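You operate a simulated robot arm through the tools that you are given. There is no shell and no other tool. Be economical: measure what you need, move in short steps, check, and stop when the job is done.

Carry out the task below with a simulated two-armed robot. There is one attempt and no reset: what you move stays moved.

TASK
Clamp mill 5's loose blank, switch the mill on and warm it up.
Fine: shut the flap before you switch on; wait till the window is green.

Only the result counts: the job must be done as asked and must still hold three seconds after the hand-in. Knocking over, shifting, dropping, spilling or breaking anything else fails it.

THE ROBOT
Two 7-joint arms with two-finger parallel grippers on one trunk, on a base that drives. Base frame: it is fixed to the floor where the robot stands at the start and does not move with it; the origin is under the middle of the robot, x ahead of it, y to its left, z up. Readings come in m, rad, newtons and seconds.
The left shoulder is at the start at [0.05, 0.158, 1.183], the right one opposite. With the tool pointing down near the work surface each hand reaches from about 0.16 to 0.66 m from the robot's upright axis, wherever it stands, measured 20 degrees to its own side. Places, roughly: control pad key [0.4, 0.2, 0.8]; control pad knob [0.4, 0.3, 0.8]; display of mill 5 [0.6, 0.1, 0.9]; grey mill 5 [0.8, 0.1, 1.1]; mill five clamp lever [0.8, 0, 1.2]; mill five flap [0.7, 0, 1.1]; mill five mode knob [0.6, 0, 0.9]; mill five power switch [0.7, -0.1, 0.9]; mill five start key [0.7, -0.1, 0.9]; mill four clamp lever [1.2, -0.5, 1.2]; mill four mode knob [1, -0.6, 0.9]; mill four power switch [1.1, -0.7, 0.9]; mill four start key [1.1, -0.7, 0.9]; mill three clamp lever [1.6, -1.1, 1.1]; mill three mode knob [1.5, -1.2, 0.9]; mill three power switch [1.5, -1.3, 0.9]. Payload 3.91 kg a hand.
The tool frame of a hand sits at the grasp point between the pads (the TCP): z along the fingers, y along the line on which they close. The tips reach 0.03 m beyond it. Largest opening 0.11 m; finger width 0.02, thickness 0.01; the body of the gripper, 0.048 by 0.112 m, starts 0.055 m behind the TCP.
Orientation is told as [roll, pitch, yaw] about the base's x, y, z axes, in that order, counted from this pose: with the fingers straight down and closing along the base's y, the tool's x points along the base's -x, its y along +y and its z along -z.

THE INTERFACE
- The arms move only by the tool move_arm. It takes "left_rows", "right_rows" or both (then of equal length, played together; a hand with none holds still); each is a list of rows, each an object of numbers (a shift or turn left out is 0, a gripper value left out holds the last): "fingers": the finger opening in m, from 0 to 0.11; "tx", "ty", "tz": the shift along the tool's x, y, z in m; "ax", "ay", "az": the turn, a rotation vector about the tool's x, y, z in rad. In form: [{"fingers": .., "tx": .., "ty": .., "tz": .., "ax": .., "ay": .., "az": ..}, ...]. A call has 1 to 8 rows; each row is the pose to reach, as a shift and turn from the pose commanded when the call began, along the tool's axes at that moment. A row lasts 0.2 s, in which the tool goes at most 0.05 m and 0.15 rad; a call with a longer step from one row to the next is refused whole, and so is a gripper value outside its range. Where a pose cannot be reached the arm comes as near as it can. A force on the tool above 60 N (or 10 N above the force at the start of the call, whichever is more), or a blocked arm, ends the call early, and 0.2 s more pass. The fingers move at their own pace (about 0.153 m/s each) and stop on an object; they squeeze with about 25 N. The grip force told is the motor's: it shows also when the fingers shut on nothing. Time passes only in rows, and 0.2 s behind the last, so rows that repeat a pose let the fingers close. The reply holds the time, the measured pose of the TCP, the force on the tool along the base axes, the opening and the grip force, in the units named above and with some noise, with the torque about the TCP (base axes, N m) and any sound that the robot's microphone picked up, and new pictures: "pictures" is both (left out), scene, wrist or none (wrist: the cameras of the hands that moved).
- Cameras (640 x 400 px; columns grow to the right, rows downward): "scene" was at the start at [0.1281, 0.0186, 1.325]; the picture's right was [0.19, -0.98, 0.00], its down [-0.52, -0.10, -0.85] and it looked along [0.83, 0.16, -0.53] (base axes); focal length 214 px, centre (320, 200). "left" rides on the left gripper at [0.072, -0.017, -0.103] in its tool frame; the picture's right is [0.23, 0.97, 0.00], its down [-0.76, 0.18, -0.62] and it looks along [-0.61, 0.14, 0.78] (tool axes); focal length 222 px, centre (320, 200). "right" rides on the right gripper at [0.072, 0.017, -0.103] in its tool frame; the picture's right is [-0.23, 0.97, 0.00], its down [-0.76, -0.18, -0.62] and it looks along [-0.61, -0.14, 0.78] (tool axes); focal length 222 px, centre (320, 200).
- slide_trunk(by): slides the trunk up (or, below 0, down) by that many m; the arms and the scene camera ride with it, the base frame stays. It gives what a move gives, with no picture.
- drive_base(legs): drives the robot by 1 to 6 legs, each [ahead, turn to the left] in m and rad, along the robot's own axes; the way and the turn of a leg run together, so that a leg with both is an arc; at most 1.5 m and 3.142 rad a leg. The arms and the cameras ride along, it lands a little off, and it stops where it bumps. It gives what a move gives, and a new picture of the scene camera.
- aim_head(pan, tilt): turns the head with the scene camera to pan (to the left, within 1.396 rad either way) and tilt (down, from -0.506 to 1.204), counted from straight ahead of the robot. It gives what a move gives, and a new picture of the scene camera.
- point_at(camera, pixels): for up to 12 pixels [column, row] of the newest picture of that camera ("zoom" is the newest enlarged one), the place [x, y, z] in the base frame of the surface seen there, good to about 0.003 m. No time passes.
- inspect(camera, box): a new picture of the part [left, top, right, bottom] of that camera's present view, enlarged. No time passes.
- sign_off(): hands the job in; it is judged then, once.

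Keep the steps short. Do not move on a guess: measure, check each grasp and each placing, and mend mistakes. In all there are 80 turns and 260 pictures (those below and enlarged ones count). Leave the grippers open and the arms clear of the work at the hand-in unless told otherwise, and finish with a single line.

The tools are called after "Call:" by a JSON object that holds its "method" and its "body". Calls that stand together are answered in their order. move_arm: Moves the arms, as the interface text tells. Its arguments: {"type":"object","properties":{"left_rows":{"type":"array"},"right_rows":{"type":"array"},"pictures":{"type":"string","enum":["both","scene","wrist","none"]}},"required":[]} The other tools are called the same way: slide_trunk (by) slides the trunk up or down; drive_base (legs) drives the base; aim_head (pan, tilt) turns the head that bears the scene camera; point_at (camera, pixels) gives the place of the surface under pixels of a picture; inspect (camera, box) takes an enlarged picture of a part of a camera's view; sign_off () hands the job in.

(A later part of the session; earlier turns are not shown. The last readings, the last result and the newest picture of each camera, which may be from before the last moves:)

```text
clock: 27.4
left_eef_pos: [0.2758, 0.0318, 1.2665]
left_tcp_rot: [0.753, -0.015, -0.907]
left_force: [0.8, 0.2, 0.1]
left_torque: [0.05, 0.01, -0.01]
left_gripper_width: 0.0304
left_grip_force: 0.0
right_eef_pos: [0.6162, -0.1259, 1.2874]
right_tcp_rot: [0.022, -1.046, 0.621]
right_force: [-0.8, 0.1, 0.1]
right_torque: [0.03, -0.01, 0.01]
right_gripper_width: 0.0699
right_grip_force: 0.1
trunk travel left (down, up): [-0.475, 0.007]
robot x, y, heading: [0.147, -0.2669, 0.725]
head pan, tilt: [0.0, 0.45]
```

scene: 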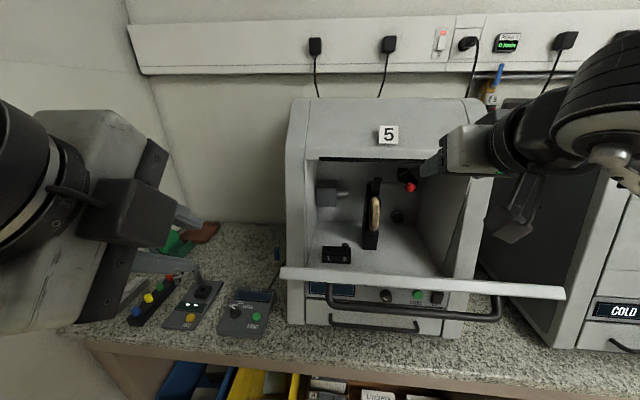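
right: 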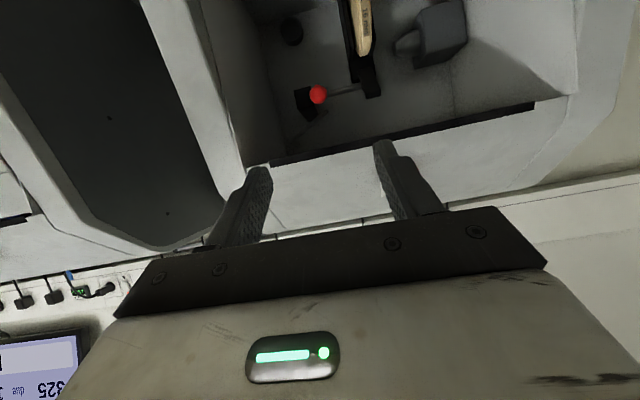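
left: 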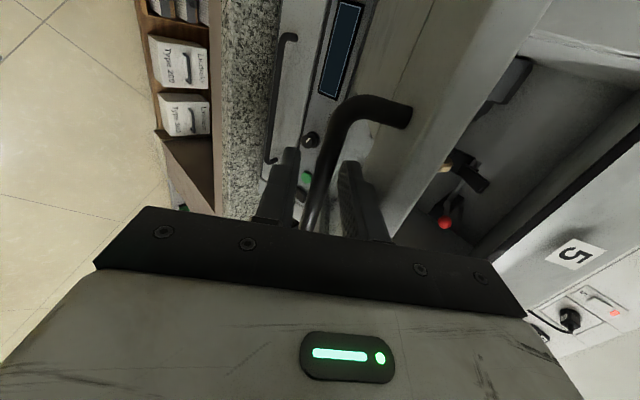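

The ball lies between the finger lines. Advance along the tool axis 0.15 m and check.

Call:
{"method": "move_arm", "body": {"right_rows": [{"tz": 0.04}, {"tz": 0.08}, {"tz": 0.12}, {"tz": 0.15}]}}

Call:
{"method": "point_at", "body": {"camera": "right", "pixels": [[318, 94]]}}

```text
clock: 28.4
left_eef_pos: [0.2765, 0.0317, 1.2671]
left_tcp_rot: [0.753, -0.014, -0.908]
left_force: [-1.1, -0.5, -0.2]
left_torque: [-0.03, -0.02, -0.01]
left_gripper_width: 0.0298
left_grip_force: 0.1
right_eef_pos: [0.7216, -0.0466, 1.2136]
right_tcp_rot: [0.02, -1.045, 0.619]
right_force: [0.3, -0.4, 0.1]
right_torque: [0.04, -0.02, -0.01]
right_gripper_width: 0.07
right_grip_force: 0.0
trunk travel left (down, up): [-0.475, 0.007]
robot x, y, heading: [0.1443, -0.2611, 0.722]
head pan, tilt: [0.0, 0.45]
```

scene: 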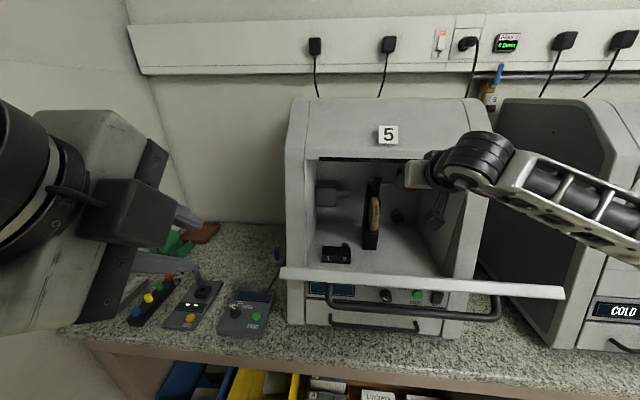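
right: 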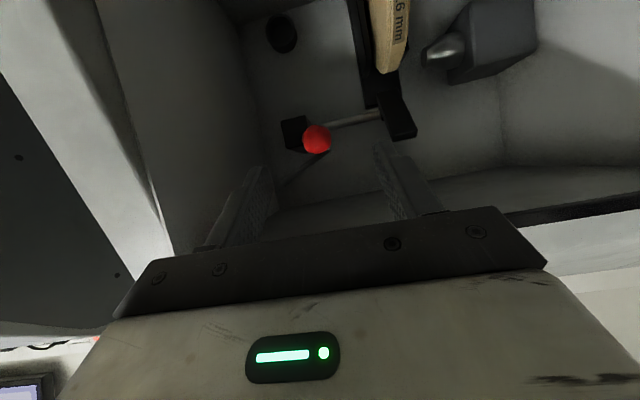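

```text
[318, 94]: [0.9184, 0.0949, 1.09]
```

Ball centred between fingers. Advance 0.065 and close on the ball.

Call:
{"method": "move_arm", "body": {"right_rows": [{"tz": 0.035, "tx": 0.003}, {"tz": 0.065, "tx": 0.006}, {"tz": 0.065, "tx": 0.006, "fingers": 0.0}, {"tz": 0.065, "tx": 0.006, "fingers": 0.0}, {"tz": 0.065, "tx": 0.006, "fingers": 0.0}]}}

```text
clock: 29.6
left_eef_pos: [0.2774, 0.0317, 1.2675]
left_tcp_rot: [0.751, -0.013, -0.907]
left_force: [0.2, 0.7, -0.2]
left_torque: [0.02, 0.0, -0.01]
left_gripper_width: 0.0302
left_grip_force: 0.2
right_eef_pos: [0.7631, -0.019, 1.1743]
right_tcp_rot: [0.023, -1.044, 0.615]
right_force: [8.1, -5.6, 0.8]
right_torque: [0.11, -0.3, -0.17]
right_gripper_width: 0.0232
right_grip_force: 44.9
trunk travel left (down, up): [-0.475, 0.007]
robot x, y, heading: [0.1464, -0.2628, 0.726]
head pan, tilt: [0.0, 0.45]
```

scene: 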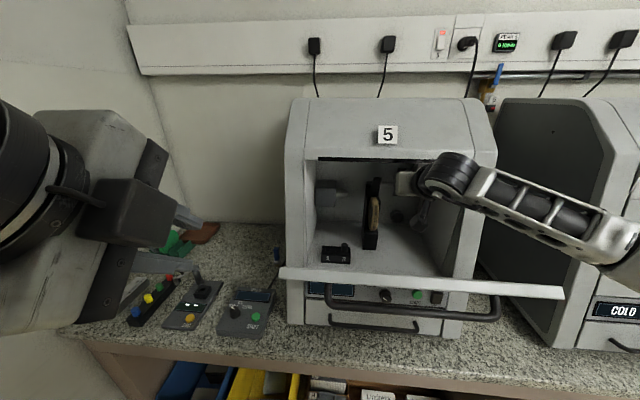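
right: 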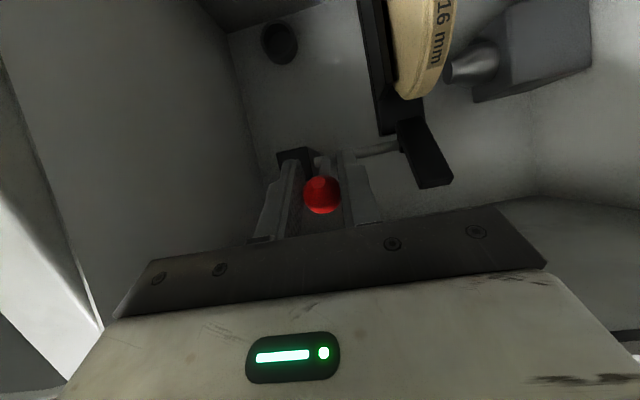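

Ball is held. Swing it down along its arc about the shaft, to about 23° below level, watching the force.

Call:
{"method": "move_arm", "body": {"right_rows": [{"tz": 0.004, "tx": 0.009, "fingers": 0}, {"tz": 0.0078, "tx": 0.0175}, {"tz": 0.013, "tx": 0.025}, {"tz": 0.0187, "tx": 0.0323}, {"tz": 0.025, "tx": 0.039}, {"tz": 0.032, "tx": 0.0448}], "pictures": "wrist"}}

```text
clock: 31.0
left_eef_pos: [0.2759, 0.0314, 1.2663]
left_tcp_rot: [0.753, -0.014, -0.907]
left_force: [0.6, -0.3, 0.9]
left_torque: [0.01, -0.01, -0.03]
left_gripper_width: 0.03
left_grip_force: 0.1
right_eef_pos: [0.765, -0.0118, 1.1195]
right_tcp_rot: [0.025, -1.046, 0.622]
right_force: [0.1, 0.3, -0.2]
right_torque: [0.02, 0.0, -0.02]
right_gripper_width: 0.0002
right_grip_force: 38.3
trunk travel left (down, up): [-0.475, 0.007]
robot x, y, heading: [0.1464, -0.2641, 0.726]
head pan, tilt: [0.0, 0.45]
```

right: 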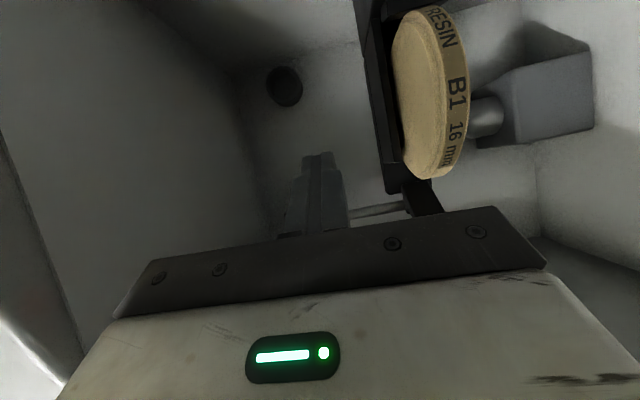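

The fingers slipped off the ball. Back off a bit and look where the lever is.

Call:
{"method": "move_arm", "body": {"right_rows": [{"tz": -0.03, "fingers": 0.0}, {"tz": -0.06}, {"tz": -0.06, "tx": 0.0}]}}

Call:
{"method": "inspect", "body": {"camera": "scene", "box": [340, 150, 470, 240]}}

```text
clock: 31.8
left_eef_pos: [0.2757, 0.0318, 1.2671]
left_tcp_rot: [0.753, -0.015, -0.907]
left_force: [0.2, -0.8, 0.1]
left_torque: [0.03, -0.01, 0.03]
left_gripper_width: 0.0302
left_grip_force: 0.1
right_eef_pos: [0.7236, -0.0459, 1.1485]
right_tcp_rot: [0.024, -1.046, 0.618]
right_force: [-0.1, 0.1, -0.3]
right_torque: [0.02, 0.0, 0.0]
right_gripper_width: 0.0001
right_grip_force: 37.8
trunk travel left (down, up): [-0.475, 0.007]
robot x, y, heading: [0.1459, -0.2654, 0.724]
head pan, tilt: [0.0, 0.45]
```

scene: 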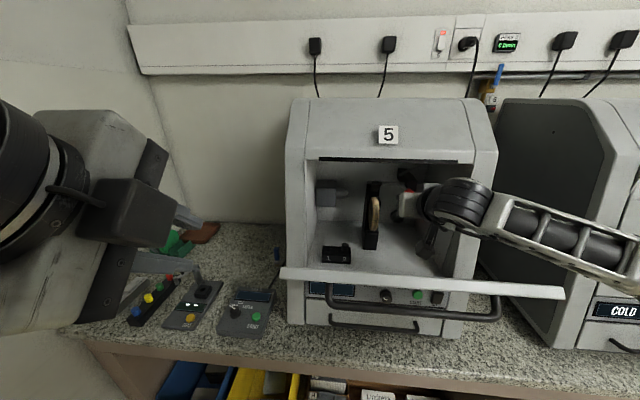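
right: 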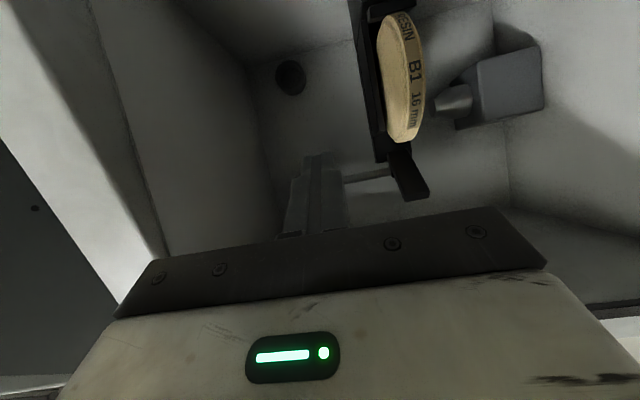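

```text
4.44 times, centred on (405, 195) of scene
```

zoom: 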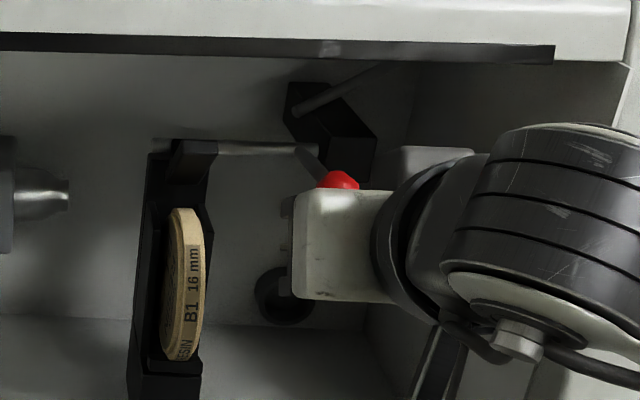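

The lever did swing partway down (paddle lower too). Measure the ball and paddle now.

Call:
{"method": "point_at", "body": {"camera": "zoom", "pixels": [[338, 180], [315, 160], [190, 148], [180, 175], [185, 212], [290, 148]]}}

```text
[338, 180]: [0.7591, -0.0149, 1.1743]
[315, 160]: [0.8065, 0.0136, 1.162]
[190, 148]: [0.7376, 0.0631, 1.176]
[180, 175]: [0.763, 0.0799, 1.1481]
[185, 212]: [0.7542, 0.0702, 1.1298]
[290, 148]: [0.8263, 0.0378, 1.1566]
```

I'll push from above instead: fingers slightly open (0.014) so the ball nests in the groove between them. Retract, rise, and go in just above the ball.

Call:
{"method": "move_arm", "body": {"right_rows": [{"tz": -0.04, "fingers": 0.014}, {"tz": -0.08}, {"tz": -0.113, "tx": -0.02}, {"tz": -0.113, "tx": -0.061}, {"tz": -0.07, "tx": -0.061}, {"tz": -0.03, "tx": -0.061}, {"tz": 0.007, "tx": -0.061}]}}

Call:
{"method": "inspect", "body": {"camera": "scene", "box": [340, 150, 470, 240]}}

```text
clock: 33.4
left_eef_pos: [0.2763, 0.0319, 1.2655]
left_tcp_rot: [0.753, -0.013, -0.908]
left_force: [-0.4, -1.0, -0.3]
left_torque: [0.04, 0.0, -0.03]
left_gripper_width: 0.03
left_grip_force: 0.0
right_eef_pos: [0.7535, -0.0217, 1.1992]
right_tcp_rot: [0.022, -1.045, 0.617]
right_force: [-0.1, -0.1, 0.1]
right_torque: [-0.07, -0.04, 0.01]
right_gripper_width: 0.0143
right_grip_force: 0.1
trunk travel left (down, up): [-0.475, 0.007]
robot x, y, heading: [0.146, -0.2639, 0.727]
head pan, tilt: [0.0, 0.45]
```

scene: 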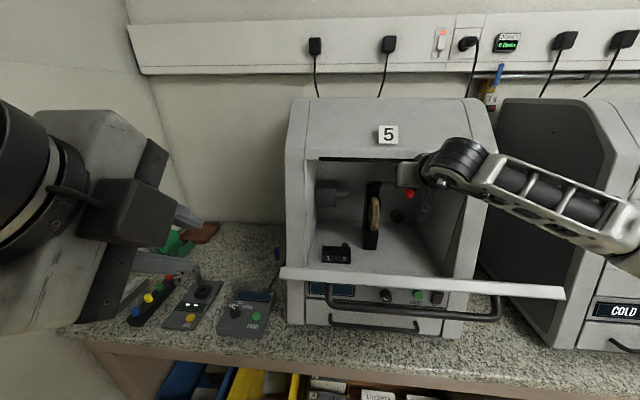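
right: 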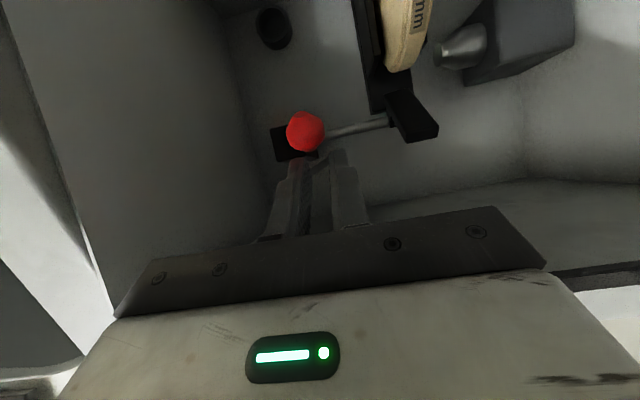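

```text
4.44 times, centred on (405, 195) of scene
```

zoom: 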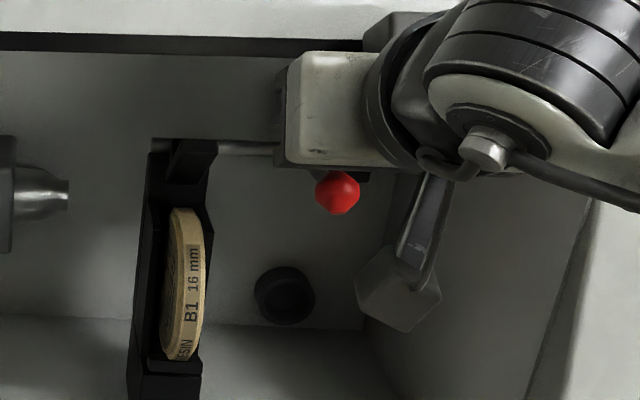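

Call:
{"method": "point_at", "body": {"camera": "zoom", "pixels": [[338, 193], [345, 205], [190, 150]]}}

Call:
{"method": "point_at", "body": {"camera": "right", "pixels": [[305, 132], [295, 175], [343, 165], [325, 125]]}}

```text
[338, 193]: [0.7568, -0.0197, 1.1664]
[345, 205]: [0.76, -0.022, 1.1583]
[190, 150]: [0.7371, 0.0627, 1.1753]
```

```text
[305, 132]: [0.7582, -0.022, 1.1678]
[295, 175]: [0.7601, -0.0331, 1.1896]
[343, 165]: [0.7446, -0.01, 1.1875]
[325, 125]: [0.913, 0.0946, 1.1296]
```

Ball is 2 mm right of the groove and about 6 mm below. Push down along the arc.

Call:
{"method": "move_arm", "body": {"right_rows": [{"tx": 0.0065, "ty": -0.002, "fingers": 0.014}, {"tx": 0.0155, "tz": 0.006, "ty": -0.002}, {"tx": 0.0249, "tz": 0.0125, "ty": -0.002}, {"tx": 0.031, "tz": 0.0185, "ty": -0.002}, {"tx": 0.0365, "tz": 0.025, "ty": -0.002}, {"tx": 0.041, "tz": 0.032, "ty": -0.002}, {"tx": 0.0454, "tz": 0.0396, "ty": -0.002}]}}

Call:
{"method": "inspect", "body": {"camera": "scene", "box": [340, 150, 470, 240]}}

```text
clock: 35.0
left_eef_pos: [0.2763, 0.0315, 1.2674]
left_tcp_rot: [0.752, -0.013, -0.908]
left_force: [-0.4, 0.5, -0.1]
left_torque: [0.03, -0.01, -0.01]
left_gripper_width: 0.0299
left_grip_force: 0.1
right_eef_pos: [0.7648, -0.0168, 1.1389]
right_tcp_rot: [0.025, -1.046, 0.619]
right_force: [3.4, -1.0, 3.4]
right_torque: [-0.01, -0.11, -0.04]
right_gripper_width: 0.015
right_grip_force: 0.8
trunk travel left (down, up): [-0.475, 0.007]
robot x, y, heading: [0.1503, -0.2657, 0.725]
head pan, tilt: [0.0, 0.45]
```

scene: 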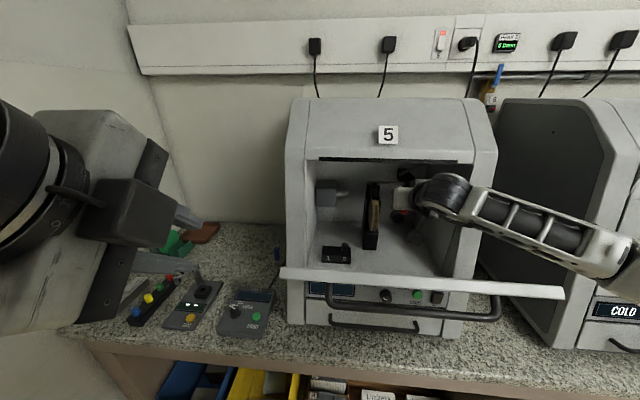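
right: 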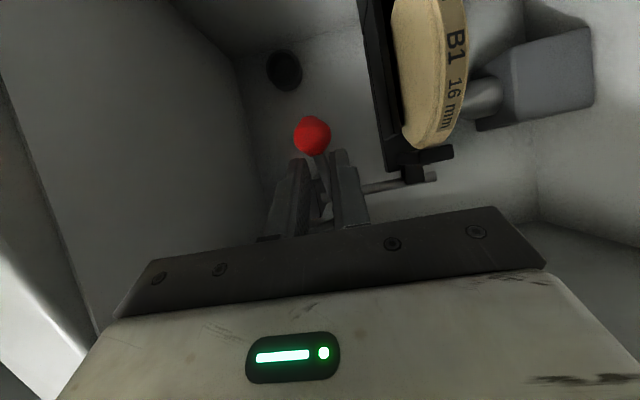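

```text
4.44 times, centred on (405, 195) of scene
```

zoom: 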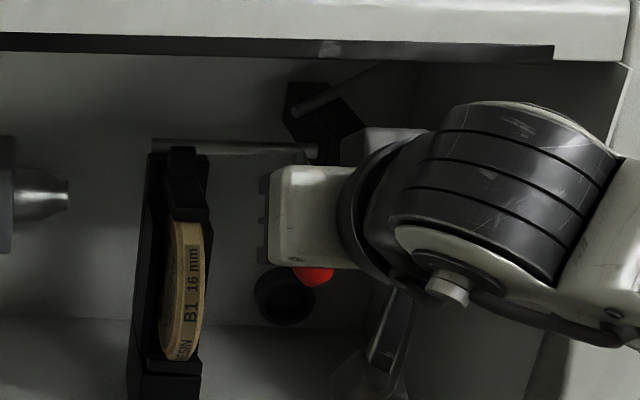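

The lever is going down and the paddle approaches the blank. Measure the ball and continue.

Call:
{"method": "point_at", "body": {"camera": "right", "pixels": [[312, 135], [435, 155], [440, 130]]}}

Call:
{"method": "move_arm", "body": {"right_rows": [{"tx": 0.005, "tz": 0.004}, {"tx": 0.01, "tz": 0.008}, {"tx": 0.015, "tz": 0.014}, {"tx": 0.02, "tz": 0.02}, {"tx": 0.024, "tz": 0.028}]}}

Call:
{"method": "inspect", "body": {"camera": "scene", "box": [340, 150, 470, 240]}}

```text
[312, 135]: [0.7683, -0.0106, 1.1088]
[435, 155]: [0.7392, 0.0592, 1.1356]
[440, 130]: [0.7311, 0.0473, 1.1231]
```

```text
clock: 36.2
left_eef_pos: [0.2756, 0.0304, 1.2668]
left_tcp_rot: [0.753, -0.012, -0.908]
left_force: [-0.8, 0.1, -0.6]
left_torque: [0.02, 0.02, -0.01]
left_gripper_width: 0.0303
left_grip_force: 0.1
right_eef_pos: [0.7719, -0.0118, 1.1031]
right_tcp_rot: [0.023, -1.039, 0.617]
right_force: [0.0, -6.3, 9.8]
right_torque: [-0.19, 0.38, 0.17]
right_gripper_width: 0.0236
right_grip_force: 37.2
trunk travel left (down, up): [-0.475, 0.007]
robot x, y, heading: [0.1413, -0.2611, 0.726]
head pan, tilt: [0.0, 0.45]
```

scene: 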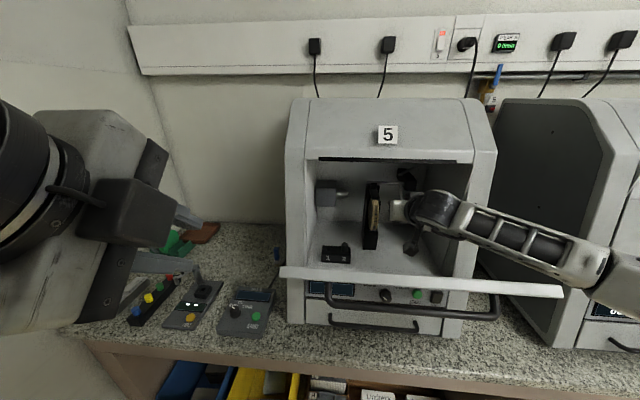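
right: 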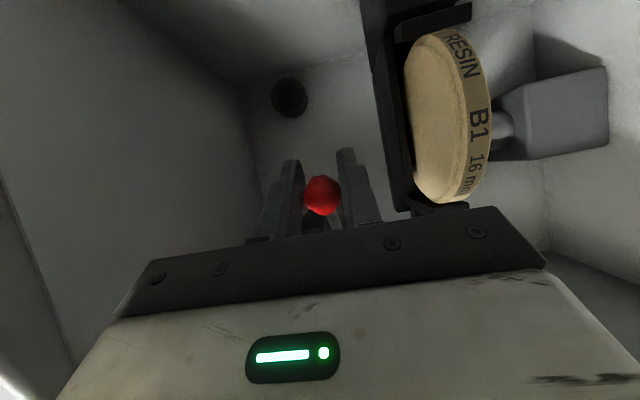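

```text
4.44 times, centred on (405, 195) of scene
```

zoom: 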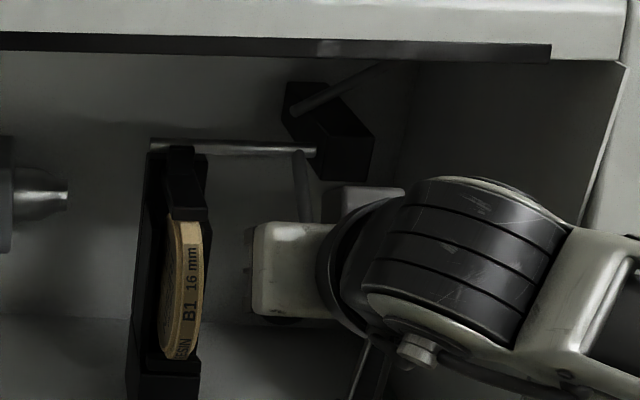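

Ball is now between the fingers and the paddle seems to rest on the blank. Grip the ball and press down a bit more to check it is at its stop.

Call:
{"method": "point_at", "body": {"camera": "right", "pixels": [[322, 195]]}}

Call:
{"method": "move_arm", "body": {"right_rows": [{"fingers": 0.0}, {"fingers": 0.0, "tx": 0.004, "tz": 0.006}, {"tx": 0.008, "tz": 0.012}, {"tx": 0.012, "tz": 0.018}], "pictures": "wrist"}}

Call:
{"method": "point_at", "body": {"camera": "right", "pixels": [[322, 195]]}}

```text
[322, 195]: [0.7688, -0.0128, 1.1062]
```

```text
clock: 37.2
left_eef_pos: [0.2776, 0.0333, 1.2648]
left_tcp_rot: [0.751, -0.014, -0.909]
left_force: [1.2, 1.1, 0.7]
left_torque: [-0.04, 0.04, 0.01]
left_gripper_width: 0.0302
left_grip_force: 0.2
right_eef_pos: [0.7811, -0.0015, 1.0765]
right_tcp_rot: [0.022, -1.033, 0.624]
right_force: [-5.6, -4.9, -3.6]
right_torque: [0.08, -0.06, -0.07]
right_gripper_width: 0.0004
right_grip_force: 37.5
trunk travel left (down, up): [-0.475, 0.007]
robot x, y, heading: [0.1445, -0.2633, 0.724]
head pan, tilt: [0.0, 0.45]
```

right: 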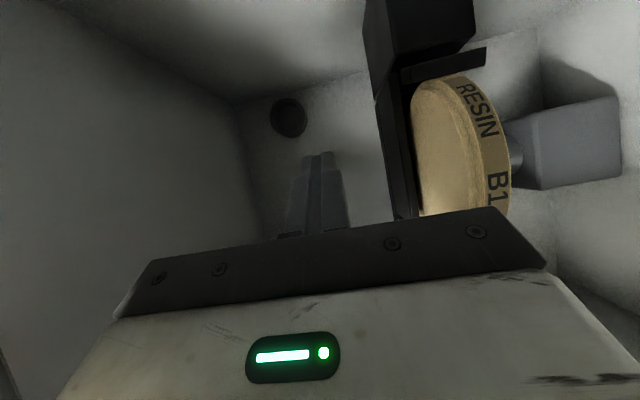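

```text
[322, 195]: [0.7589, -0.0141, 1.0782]
```

The fingers slid off below the ball: it was at its stop. Drop a little, withdraw, and inspect.

Call:
{"method": "move_arm", "body": {"right_rows": [{"tx": 0.01}, {"tx": 0.01, "tz": -0.04}, {"tx": 0.01, "tz": -0.08}, {"tx": -0.01, "tz": -0.12}, {"tx": -0.04, "tz": -0.15}]}}

Call:
{"method": "inspect", "body": {"camera": "scene", "box": [350, 150, 440, 220]}}

Call:
{"method": "inspect", "body": {"camera": "right", "box": [240, 0, 500, 200]}}

```text
clock: 38.4
left_eef_pos: [0.275, 0.0314, 1.2669]
left_tcp_rot: [0.754, -0.016, -0.908]
left_force: [0.1, -0.2, 0.6]
left_torque: [0.03, 0.02, 0.04]
left_gripper_width: 0.0301
left_grip_force: 0.1
right_eef_pos: [0.6945, -0.0689, 1.1966]
right_tcp_rot: [0.02, -1.045, 0.619]
right_force: [-0.1, 0.2, 0.0]
right_torque: [-0.05, 0.03, 0.02]
right_gripper_width: 0.0
right_grip_force: 37.9
trunk travel left (down, up): [-0.475, 0.007]
robot x, y, heading: [0.1435, -0.2607, 0.719]
head pan, tilt: [0.0, 0.45]
```

scene: 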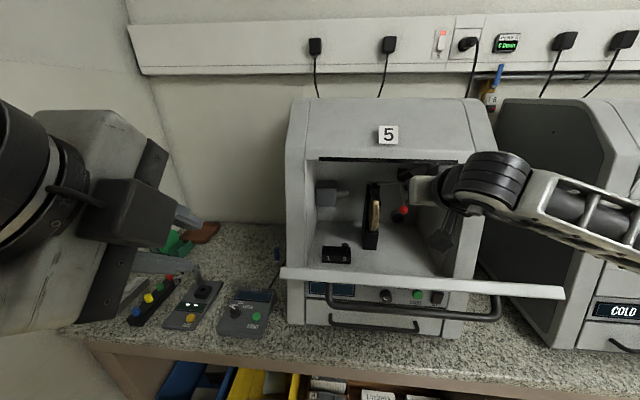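
right: 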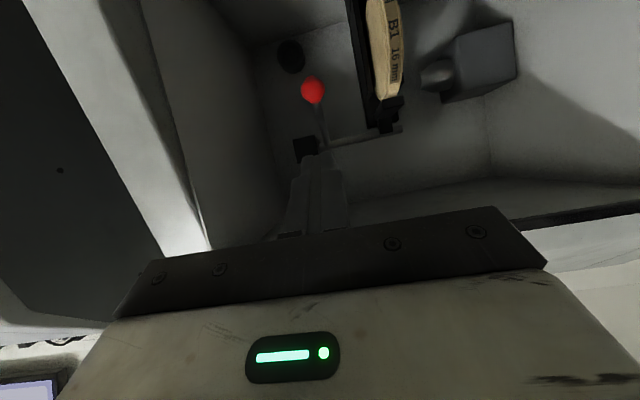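

```text
5.71 times, centred on (395, 185) of scene
```

zoom: 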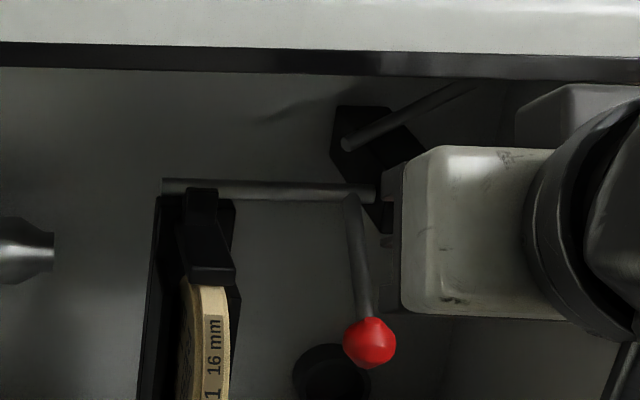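

```text
2.00 times, centred on (370, 100) of right
```

zoom: 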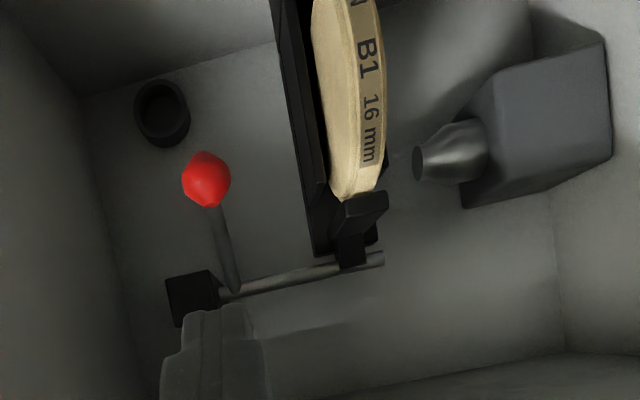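

Lever is down, paddle pressing on the blank's edge. Withdraw the right hand out and to the right.

Call:
{"method": "move_arm", "body": {"right_rows": [{"tz": -0.045, "tx": -0.01}, {"tz": -0.088, "tx": -0.02}, {"tz": -0.1295, "tx": -0.03}, {"tz": -0.155, "tx": -0.015, "ty": -0.03}, {"tz": -0.18, "tx": 0.0, "ty": -0.06}, {"tz": -0.205, "tx": 0.015, "ty": -0.09}, {"tz": -0.235, "tx": 0.03, "ty": -0.12}, {"tz": -0.265, "tx": 0.048, "ty": -0.14}], "pictures": "scene"}}

Call:
{"method": "inspect", "body": {"camera": "scene", "box": [300, 140, 480, 250]}}

```text
clock: 40.2
left_eef_pos: [0.2756, 0.031, 1.2665]
left_tcp_rot: [0.753, -0.015, -0.909]
left_force: [-0.4, 0.3, 0.0]
left_torque: [0.01, -0.01, -0.03]
left_gripper_width: 0.0301
left_grip_force: 0.0
right_eef_pos: [0.5904, -0.3418, 1.3107]
right_tcp_rot: [0.023, -1.046, 0.623]
right_force: [0.0, -0.6, 0.8]
right_torque: [0.02, 0.01, -0.01]
right_gripper_width: 0.0
right_grip_force: 37.2
right hand out of reach, approached as far as the arm can: row 6, 7, 8
trunk travel left (down, up): [-0.475, 0.007]
robot x, y, heading: [0.1483, -0.2651, 0.728]
head pan, tilt: [0.0, 0.45]
```

scene: 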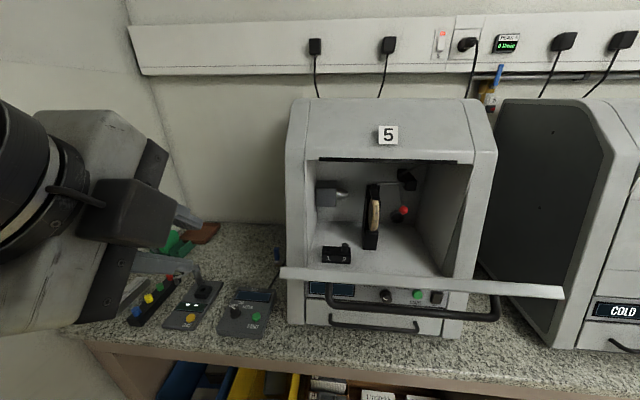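

```text
3.56 times, centred on (390, 195) of scene
```

zoom: 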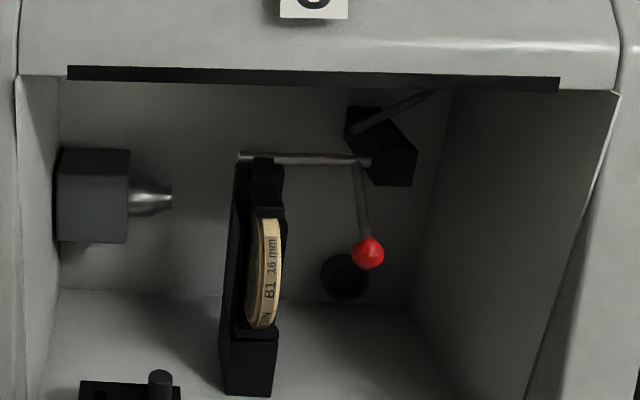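

Clamp is good and holds. Now measure the flap edge and bar for closing.

Call:
{"method": "point_at", "body": {"camera": "scene", "pixels": [[345, 304], [400, 310], [460, 314], [490, 315], [330, 290], [290, 272], [420, 282], [555, 291], [385, 296], [417, 296], [435, 297]]}}

```text
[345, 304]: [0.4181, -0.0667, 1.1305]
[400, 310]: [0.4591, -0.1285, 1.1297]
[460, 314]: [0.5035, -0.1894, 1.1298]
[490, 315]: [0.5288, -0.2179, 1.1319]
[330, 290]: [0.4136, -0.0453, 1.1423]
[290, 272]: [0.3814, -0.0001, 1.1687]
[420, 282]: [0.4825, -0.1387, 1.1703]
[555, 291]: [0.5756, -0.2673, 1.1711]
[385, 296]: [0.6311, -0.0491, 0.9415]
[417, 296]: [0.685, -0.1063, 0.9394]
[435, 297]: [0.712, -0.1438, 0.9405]
```

Bar is at d≈0.293, z 1.130. Bring the left hand back to a pre-grasp 8 cm off the bar, same orientation as at release.

Call:
{"method": "move_arm", "body": {"left_rows": [{"tx": -0.045, "fingers": 0.036}, {"tx": -0.09}, {"tx": -0.135}, {"tx": -0.18}, {"tx": -0.19, "tz": 0.028, "ty": -0.028}, {"tx": -0.19, "tz": 0.056, "ty": -0.057}]}}

```text
clock: 41.6
left_eef_pos: [0.3908, -0.1203, 1.1931]
left_tcp_rot: [0.762, -0.012, -0.914]
left_force: [0.3, -0.1, -0.3]
left_torque: [-0.01, 0.03, 0.04]
left_gripper_width: 0.0359
left_grip_force: 0.0
right_eef_pos: [0.593, -0.3409, 1.3088]
right_tcp_rot: [0.021, -1.044, 0.62]
right_force: [0.0, 0.4, 0.3]
right_torque: [0.0, 0.01, 0.07]
right_gripper_width: 0.0
right_grip_force: 38.3
trunk travel left (down, up): [-0.475, 0.007]
robot x, y, heading: [0.146, -0.2635, 0.719]
head pan, tilt: [0.0, 0.45]
```

scene: 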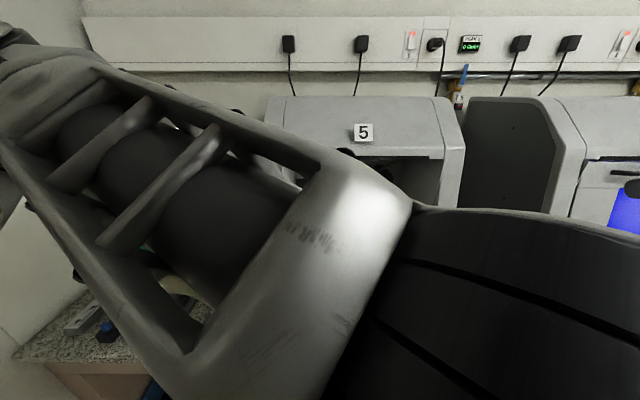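
left: 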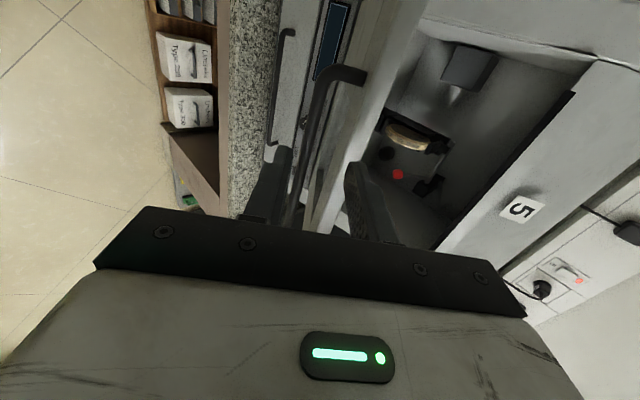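

Bar is 7 mm off the axis toward the lower finger; shift, narrow to 0.026, advance 0.08 and close.

Call:
{"method": "move_arm", "body": {"left_rows": [{"ty": -0.0075, "fingers": 0.027}, {"ty": -0.0075, "tz": 0.03}, {"ty": -0.0075, "tz": 0.055}, {"ty": -0.0075, "tz": 0.078}, {"ty": -0.0075, "tz": 0.078, "fingers": 0.0}, {"ty": -0.0075, "tz": 0.078, "fingers": 0.0}], "pictures": "wrist"}}

```text
clock: 43.0
left_eef_pos: [0.4305, -0.0917, 1.1263]
left_tcp_rot: [0.753, -0.016, -0.909]
left_force: [-1.8, 0.5, 0.7]
left_torque: [0.5, 0.37, -0.79]
left_gripper_width: 0.0108
left_grip_force: 44.8
right_eef_pos: [0.592, -0.3419, 1.3097]
right_tcp_rot: [0.024, -1.045, 0.619]
right_force: [0.8, 0.6, 1.0]
right_torque: [0.0, 0.01, -0.01]
right_gripper_width: 0.0
right_grip_force: 37.8
trunk travel left (down, up): [-0.475, 0.007]
robot x, y, heading: [0.1457, -0.2642, 0.726]
head pan, tilt: [0.0, 0.45]
```

left: 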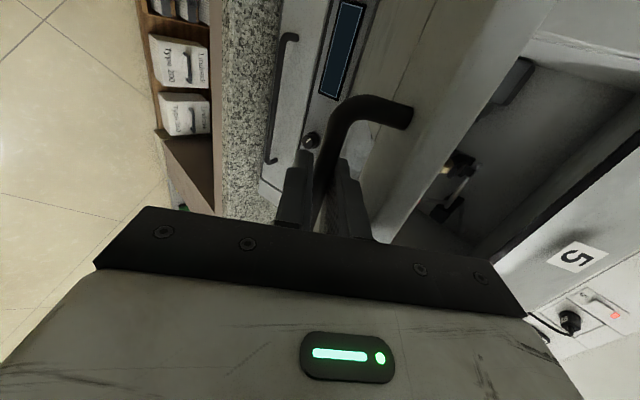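

Held. Reverse the arc to swing the flap up nearly closed.

Call:
{"method": "move_arm", "body": {"left_rows": [{"tz": -0.002, "ty": 0.02, "ax": -0.073, "fingers": 0}, {"tz": -0.003, "ty": 0.0405, "ax": -0.146}, {"tz": -0.002, "ty": 0.0615, "ax": -0.22}, {"tz": 0.0, "ty": 0.0823, "ax": -0.296, "tx": -0.001}, {"tz": 0.0091, "ty": 0.123, "ax": -0.446, "tx": -0.002}, {"tz": 0.0244, "ty": 0.162, "ax": -0.596, "tx": -0.004}, {"tz": 0.0454, "ty": 0.1983, "ax": -0.746, "tx": -0.005}]}}

```text
clock: 44.2
left_eef_pos: [0.4921, -0.0455, 1.1955]
left_tcp_rot: [1.14, 0.002, -0.923]
left_force: [-30.2, -20.6, 23.1]
left_torque: [-0.67, 3.97, 2.05]
left_gripper_width: 0.0102
left_grip_force: 45.0
right_eef_pos: [0.5869, -0.3444, 1.3113]
right_tcp_rot: [0.024, -1.048, 0.621]
right_force: [-0.1, 1.1, -0.7]
right_torque: [0.0, 0.01, -0.01]
right_gripper_width: 0.0
right_grip_force: 37.6
trunk travel left (down, up): [-0.475, 0.007]
robot x, y, heading: [0.144, -0.2669, 0.72]
head pan, tilt: [0.0, 0.45]
stopped in row 6 (left hand): the force on the tool passed its limit at 70 N (the readings are from after the stop); the commanded pose is now the measured one
```

scene: 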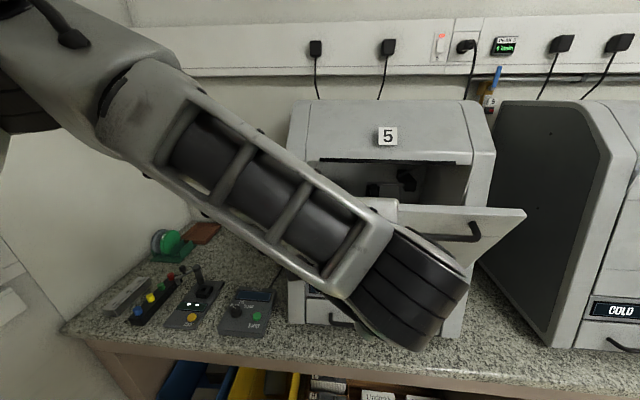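
left: 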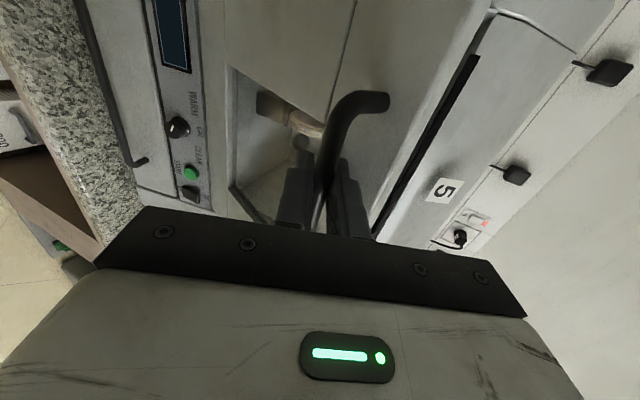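

The stop was from lag while moving quickly. Continue slower to nearly closed.

Call:
{"method": "move_arm", "body": {"left_rows": [{"tz": 0.0118, "ty": 0.0154, "ax": -0.07, "fingers": 0}, {"tz": 0.0266, "ty": 0.0321, "ax": -0.15}, {"tz": 0.0426, "ty": 0.0475, "ax": -0.23}, {"tz": 0.0599, "ty": 0.0617, "ax": -0.31}, {"tz": 0.0782, "ty": 0.0743, "ax": -0.39}, {"tz": 0.0976, "ty": 0.0854, "ax": -0.47}]}}

```text
clock: 44.6
left_eef_pos: [0.4919, -0.0462, 1.1958]
left_tcp_rot: [1.148, 0.003, -0.923]
left_force: [-28.7, -17.3, 27.7]
left_torque: [-0.78, 3.51, 2.03]
left_gripper_width: 0.0103
left_grip_force: 44.7
right_eef_pos: [0.5872, -0.3435, 1.3122]
right_tcp_rot: [0.024, -1.052, 0.622]
right_force: [-0.6, -0.1, -0.6]
right_torque: [-0.01, 0.02, -0.02]
right_gripper_width: 0.0002
right_grip_force: 37.5
trunk travel left (down, up): [-0.475, 0.007]
robot x, y, heading: [0.1408, -0.2652, 0.721]
head pan, tilt: [0.0, 0.45]
stopped in row 1 (left hand): the force on the tool passed its limit at 68 N (the readings are from after the stop); the commanded pose is now the measured one
```

scene: 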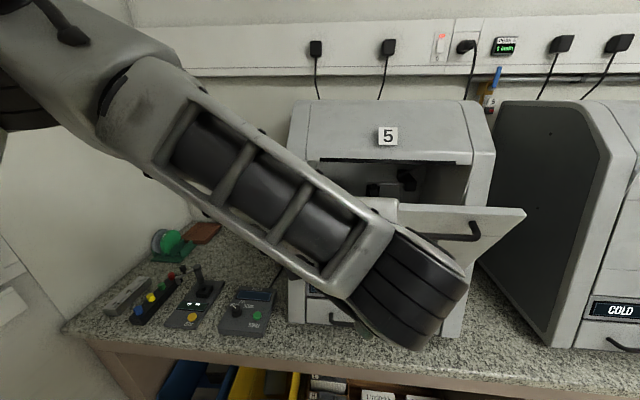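
left: 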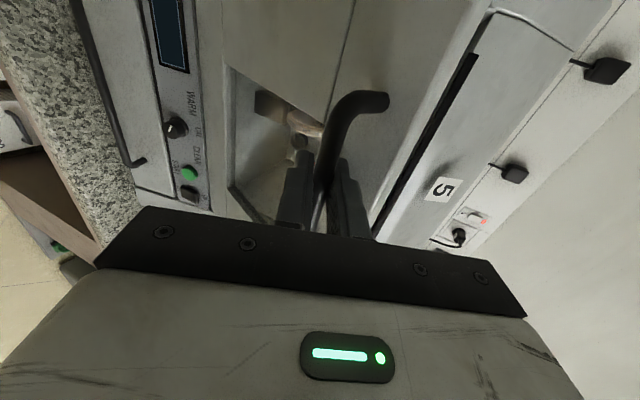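

Forces are mostly radial and there's a torque; I'll ease the fingers slightly to release the strain and read the force.

Call:
{"method": "move_arm", "body": {"left_rows": [{"fingers": 0.02}, {"fingers": 0.02}], "pictures": "wrist"}}

Call:
{"method": "inspect", "body": {"camera": "left", "box": [220, 60, 420, 250]}}

```text
clock: 45.2
left_eef_pos: [0.4929, -0.0446, 1.1942]
left_tcp_rot: [1.144, 0.002, -0.927]
left_force: [-31.1, -15.9, 17.9]
left_torque: [-1.7, 3.12, -0.21]
left_gripper_width: 0.0212
left_grip_force: 0.3
right_eef_pos: [0.5861, -0.3443, 1.3105]
right_tcp_rot: [0.023, -1.052, 0.621]
right_force: [0.2, -0.3, 0.0]
right_torque: [0.01, -0.03, 0.01]
right_gripper_width: 0.0
right_grip_force: 38.1
trunk travel left (down, up): [-0.475, 0.007]
robot x, y, heading: [0.1464, -0.2662, 0.719]
head pan, tilt: [0.0, 0.45]
```

left: 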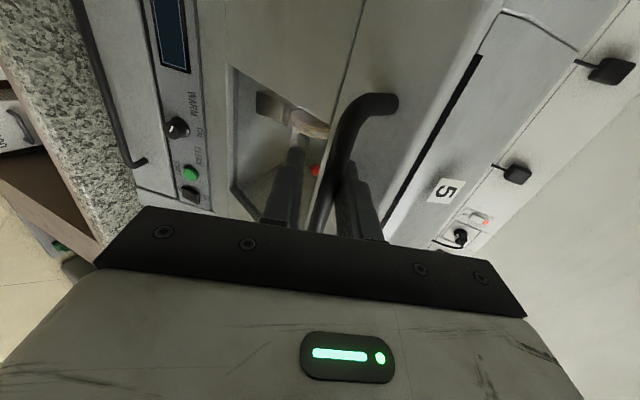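

```text
2.11 times, centred on (320, 155) of left
```

zoom: 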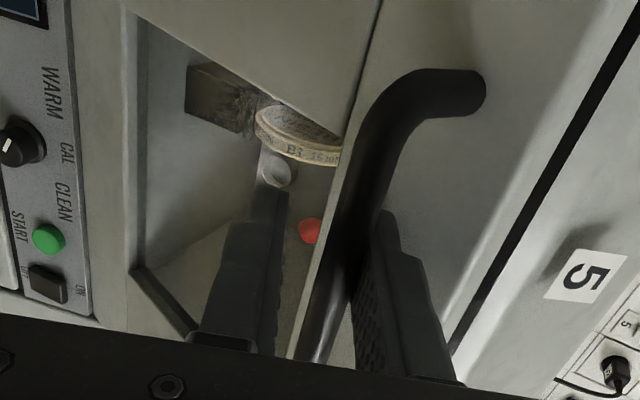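

The fingertips seem to be bottoming against the flap. Back off 12 mm along the tool and re-grip.

Call:
{"method": "move_arm", "body": {"left_rows": [{"tz": -0.006, "fingers": 0.02}, {"tz": -0.013}, {"tz": -0.013, "fingers": 0.0}, {"tz": -0.013, "fingers": 0.0}], "pictures": "wrist"}}

```text
clock: 46.2
left_eef_pos: [0.4908, -0.0459, 1.1964]
left_tcp_rot: [1.143, 0.002, -0.92]
left_force: [5.7, 1.1, -3.3]
left_torque: [0.19, 0.13, -0.11]
left_gripper_width: 0.0105
left_grip_force: 45.2
right_eef_pos: [0.5921, -0.3414, 1.3091]
right_tcp_rot: [0.023, -1.044, 0.621]
right_force: [0.5, 0.7, 0.8]
right_torque: [-0.04, 0.02, -0.02]
right_gripper_width: 0.0
right_grip_force: 37.4
trunk travel left (down, up): [-0.475, 0.007]
robot x, y, heading: [0.1491, -0.2655, 0.725]
head pan, tilt: [0.0, 0.45]
```

left: 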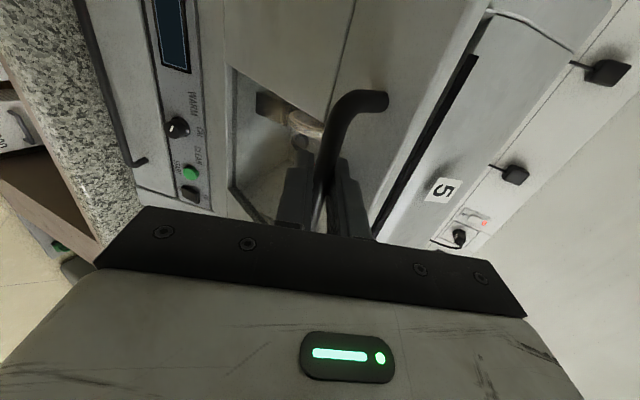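

Strain gone. Repeat the slow closing arc.

Call:
{"method": "move_arm", "body": {"left_rows": [{"tz": 0.0118, "ty": 0.0154, "ax": -0.07, "fingers": 0}, {"tz": 0.0266, "ty": 0.0321, "ax": -0.15}, {"tz": 0.0426, "ty": 0.0475, "ax": -0.23}, {"tz": 0.0599, "ty": 0.0617, "ax": -0.31}, {"tz": 0.0782, "ty": 0.0743, "ax": -0.39}, {"tz": 0.0976, "ty": 0.0854, "ax": -0.47}]}}

```text
clock: 46.7
left_eef_pos: [0.4985, -0.0417, 1.1998]
left_tcp_rot: [1.2, 0.006, -0.926]
left_force: [-27.9, -16.0, 20.4]
left_torque: [-1.93, 3.32, 1.91]
left_gripper_width: 0.0104
left_grip_force: 45.2
right_eef_pos: [0.5854, -0.3446, 1.3133]
right_tcp_rot: [0.024, -1.048, 0.621]
right_force: [0.0, -0.3, -0.2]
right_torque: [0.04, -0.02, 0.03]
right_gripper_width: 0.0
right_grip_force: 37.6
trunk travel left (down, up): [-0.475, 0.007]
robot x, y, heading: [0.1433, -0.264, 0.727]
head pan, tilt: [0.0, 0.45]
stopped in row 2 (left hand): the force on the tool passed its limit at 65 N (the readings are from after the stop); the commanded pose is now the measured one
```

scene: 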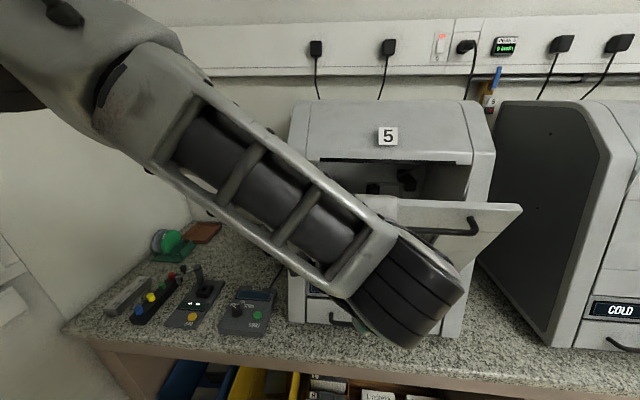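
left: 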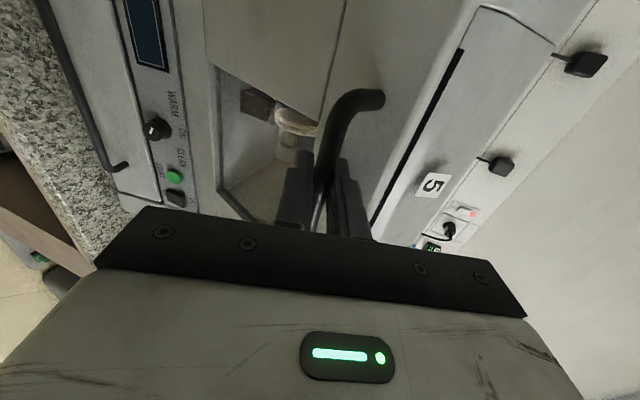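

Still blocked, with the flap pushing the hand back along the fingers: the grip is too deep. Loosen, back off ~28 mm, and re-grip nearer the tips.

Call:
{"method": "move_arm", "body": {"left_rows": [{"fingers": 0.022}, {"fingers": 0.022, "tz": -0.01}, {"tz": -0.02}, {"tz": -0.026}, {"tz": -0.026, "fingers": 0.0}, {"tz": -0.026, "fingers": 0.0}], "pictures": "wrist"}}

Call:
{"method": "point_at", "body": {"camera": "left", "pixels": [[345, 110], [335, 140], [290, 180], [345, 175], [375, 110]]}}

```text
clock: 48.1
left_eef_pos: [0.4851, -0.0503, 1.2064]
left_tcp_rot: [1.201, 0.008, -0.921]
left_force: [-2.9, 1.7, -3.0]
left_torque: [-0.04, 0.01, 0.45]
left_gripper_width: 0.0105
left_grip_force: 44.7
right_eef_pos: [0.5901, -0.3416, 1.3096]
right_tcp_rot: [0.022, -1.043, 0.621]
right_force: [0.1, -0.6, -0.1]
right_torque: [-0.01, -0.05, 0.01]
right_gripper_width: 0.0
right_grip_force: 37.8
trunk travel left (down, up): [-0.475, 0.007]
robot x, y, heading: [0.143, -0.2668, 0.721]
head pan, tilt: [0.0, 0.45]
```

left: 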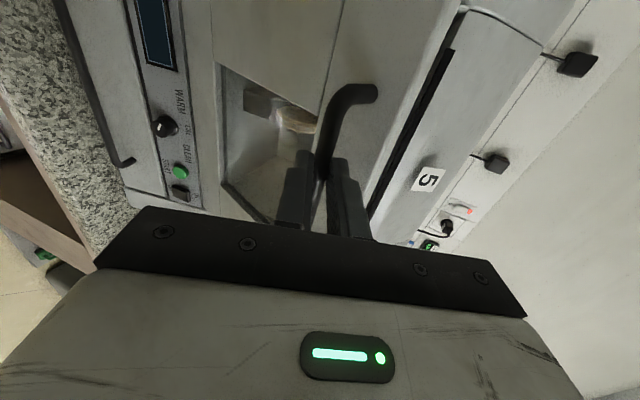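

```text
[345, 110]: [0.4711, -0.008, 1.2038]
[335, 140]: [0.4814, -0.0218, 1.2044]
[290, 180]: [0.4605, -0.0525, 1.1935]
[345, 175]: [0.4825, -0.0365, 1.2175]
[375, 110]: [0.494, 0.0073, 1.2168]
```

Bar now sits 16 mm beyond the grasp point, with no strain. Continue closing.

Call:
{"method": "move_arm", "body": {"left_rows": [{"tz": 0.007, "ty": 0.0084, "ax": -0.04, "fingers": 0}, {"tz": 0.0141, "ty": 0.0168, "ax": -0.08}, {"tz": 0.022, "ty": 0.025, "ax": -0.12}, {"tz": 0.03, "ty": 0.0331, "ax": -0.16}, {"tz": 0.0385, "ty": 0.0405, "ax": -0.2}, {"tz": 0.0471, "ty": 0.0478, "ax": -0.24}, {"tz": 0.056, "ty": 0.0545, "ax": -0.28}, {"tz": 0.0652, "ty": 0.0613, "ax": -0.32}]}}

```text
clock: 49.9
left_eef_pos: [0.5524, -0.0012, 1.2325]
left_tcp_rot: [1.492, 0.011, -0.924]
left_force: [3.9, -0.3, -37.5]
left_torque: [-0.95, 0.37, 1.03]
left_gripper_width: 0.0106
left_grip_force: 45.0
right_eef_pos: [0.5948, -0.3394, 1.308]
right_tcp_rot: [0.026, -1.04, 0.62]
right_force: [0.1, -0.4, 0.2]
right_torque: [-0.01, 0.03, -0.03]
right_gripper_width: 0.0
right_grip_force: 37.7
trunk travel left (down, up): [-0.475, 0.007]
robot x, y, heading: [0.1435, -0.2664, 0.725]
head pan, tilt: [0.0, 0.45]
```

scene: 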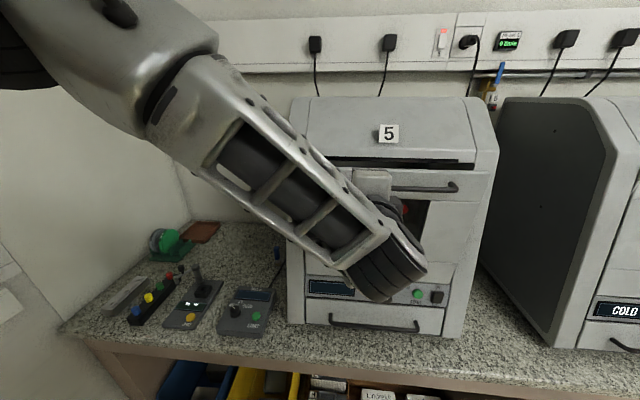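
left: 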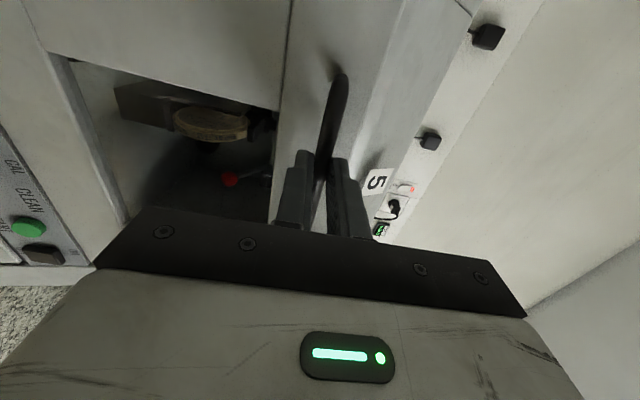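

Nearly closed. Push forward to shut, easing the upward strain.

Call:
{"method": "move_arm", "body": {"left_rows": [{"ty": -0.006}, {"tz": 0.02, "ty": -0.006}, {"tz": 0.04, "ty": -0.006, "ax": -0.03}, {"tz": 0.055, "ty": -0.005, "ax": -0.06}, {"tz": 0.07, "ty": -0.004, "ax": -0.073}, {"tz": 0.08, "ty": -0.004, "ax": -0.073}, {"tz": 0.09, "ty": -0.004, "ax": -0.073}, {"tz": 0.1, "ty": -0.004, "ax": -0.073}]}}

```text
clock: 51.8
left_eef_pos: [0.621, 0.0498, 1.2326]
left_tcp_rot: [1.591, 0.009, -0.93]
left_force: [-34.6, -16.4, 9.0]
left_torque: [-0.65, 0.1, 0.33]
left_gripper_width: 0.0109
left_grip_force: 45.2
right_eef_pos: [0.584, -0.345, 1.3122]
right_tcp_rot: [0.022, -1.051, 0.622]
right_force: [0.4, -0.3, 0.4]
right_torque: [0.02, 0.03, 0.0]
right_gripper_width: 0.0
right_grip_force: 38.2
trunk travel left (down, up): [-0.475, 0.007]
robot x, y, heading: [0.1414, -0.2683, 0.725]
head pan, tilt: [0.0, 0.45]
stopped in row 8 (left hand): the force on the tool passed its limit at 73 N (the readings are from after the stop); the commanded pose is now the measured one
```

scene: 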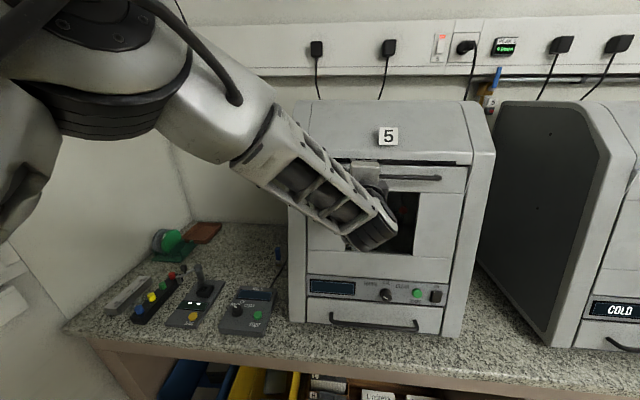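
left: 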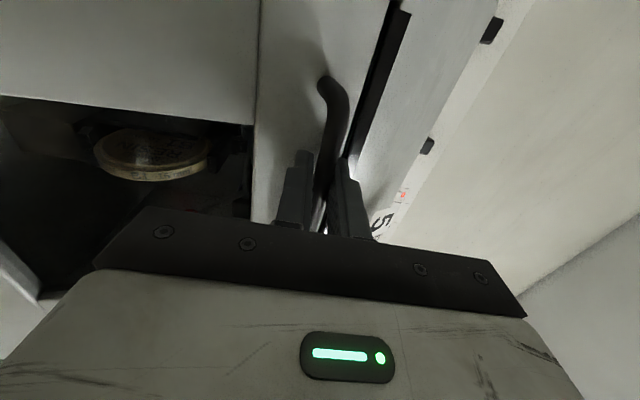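

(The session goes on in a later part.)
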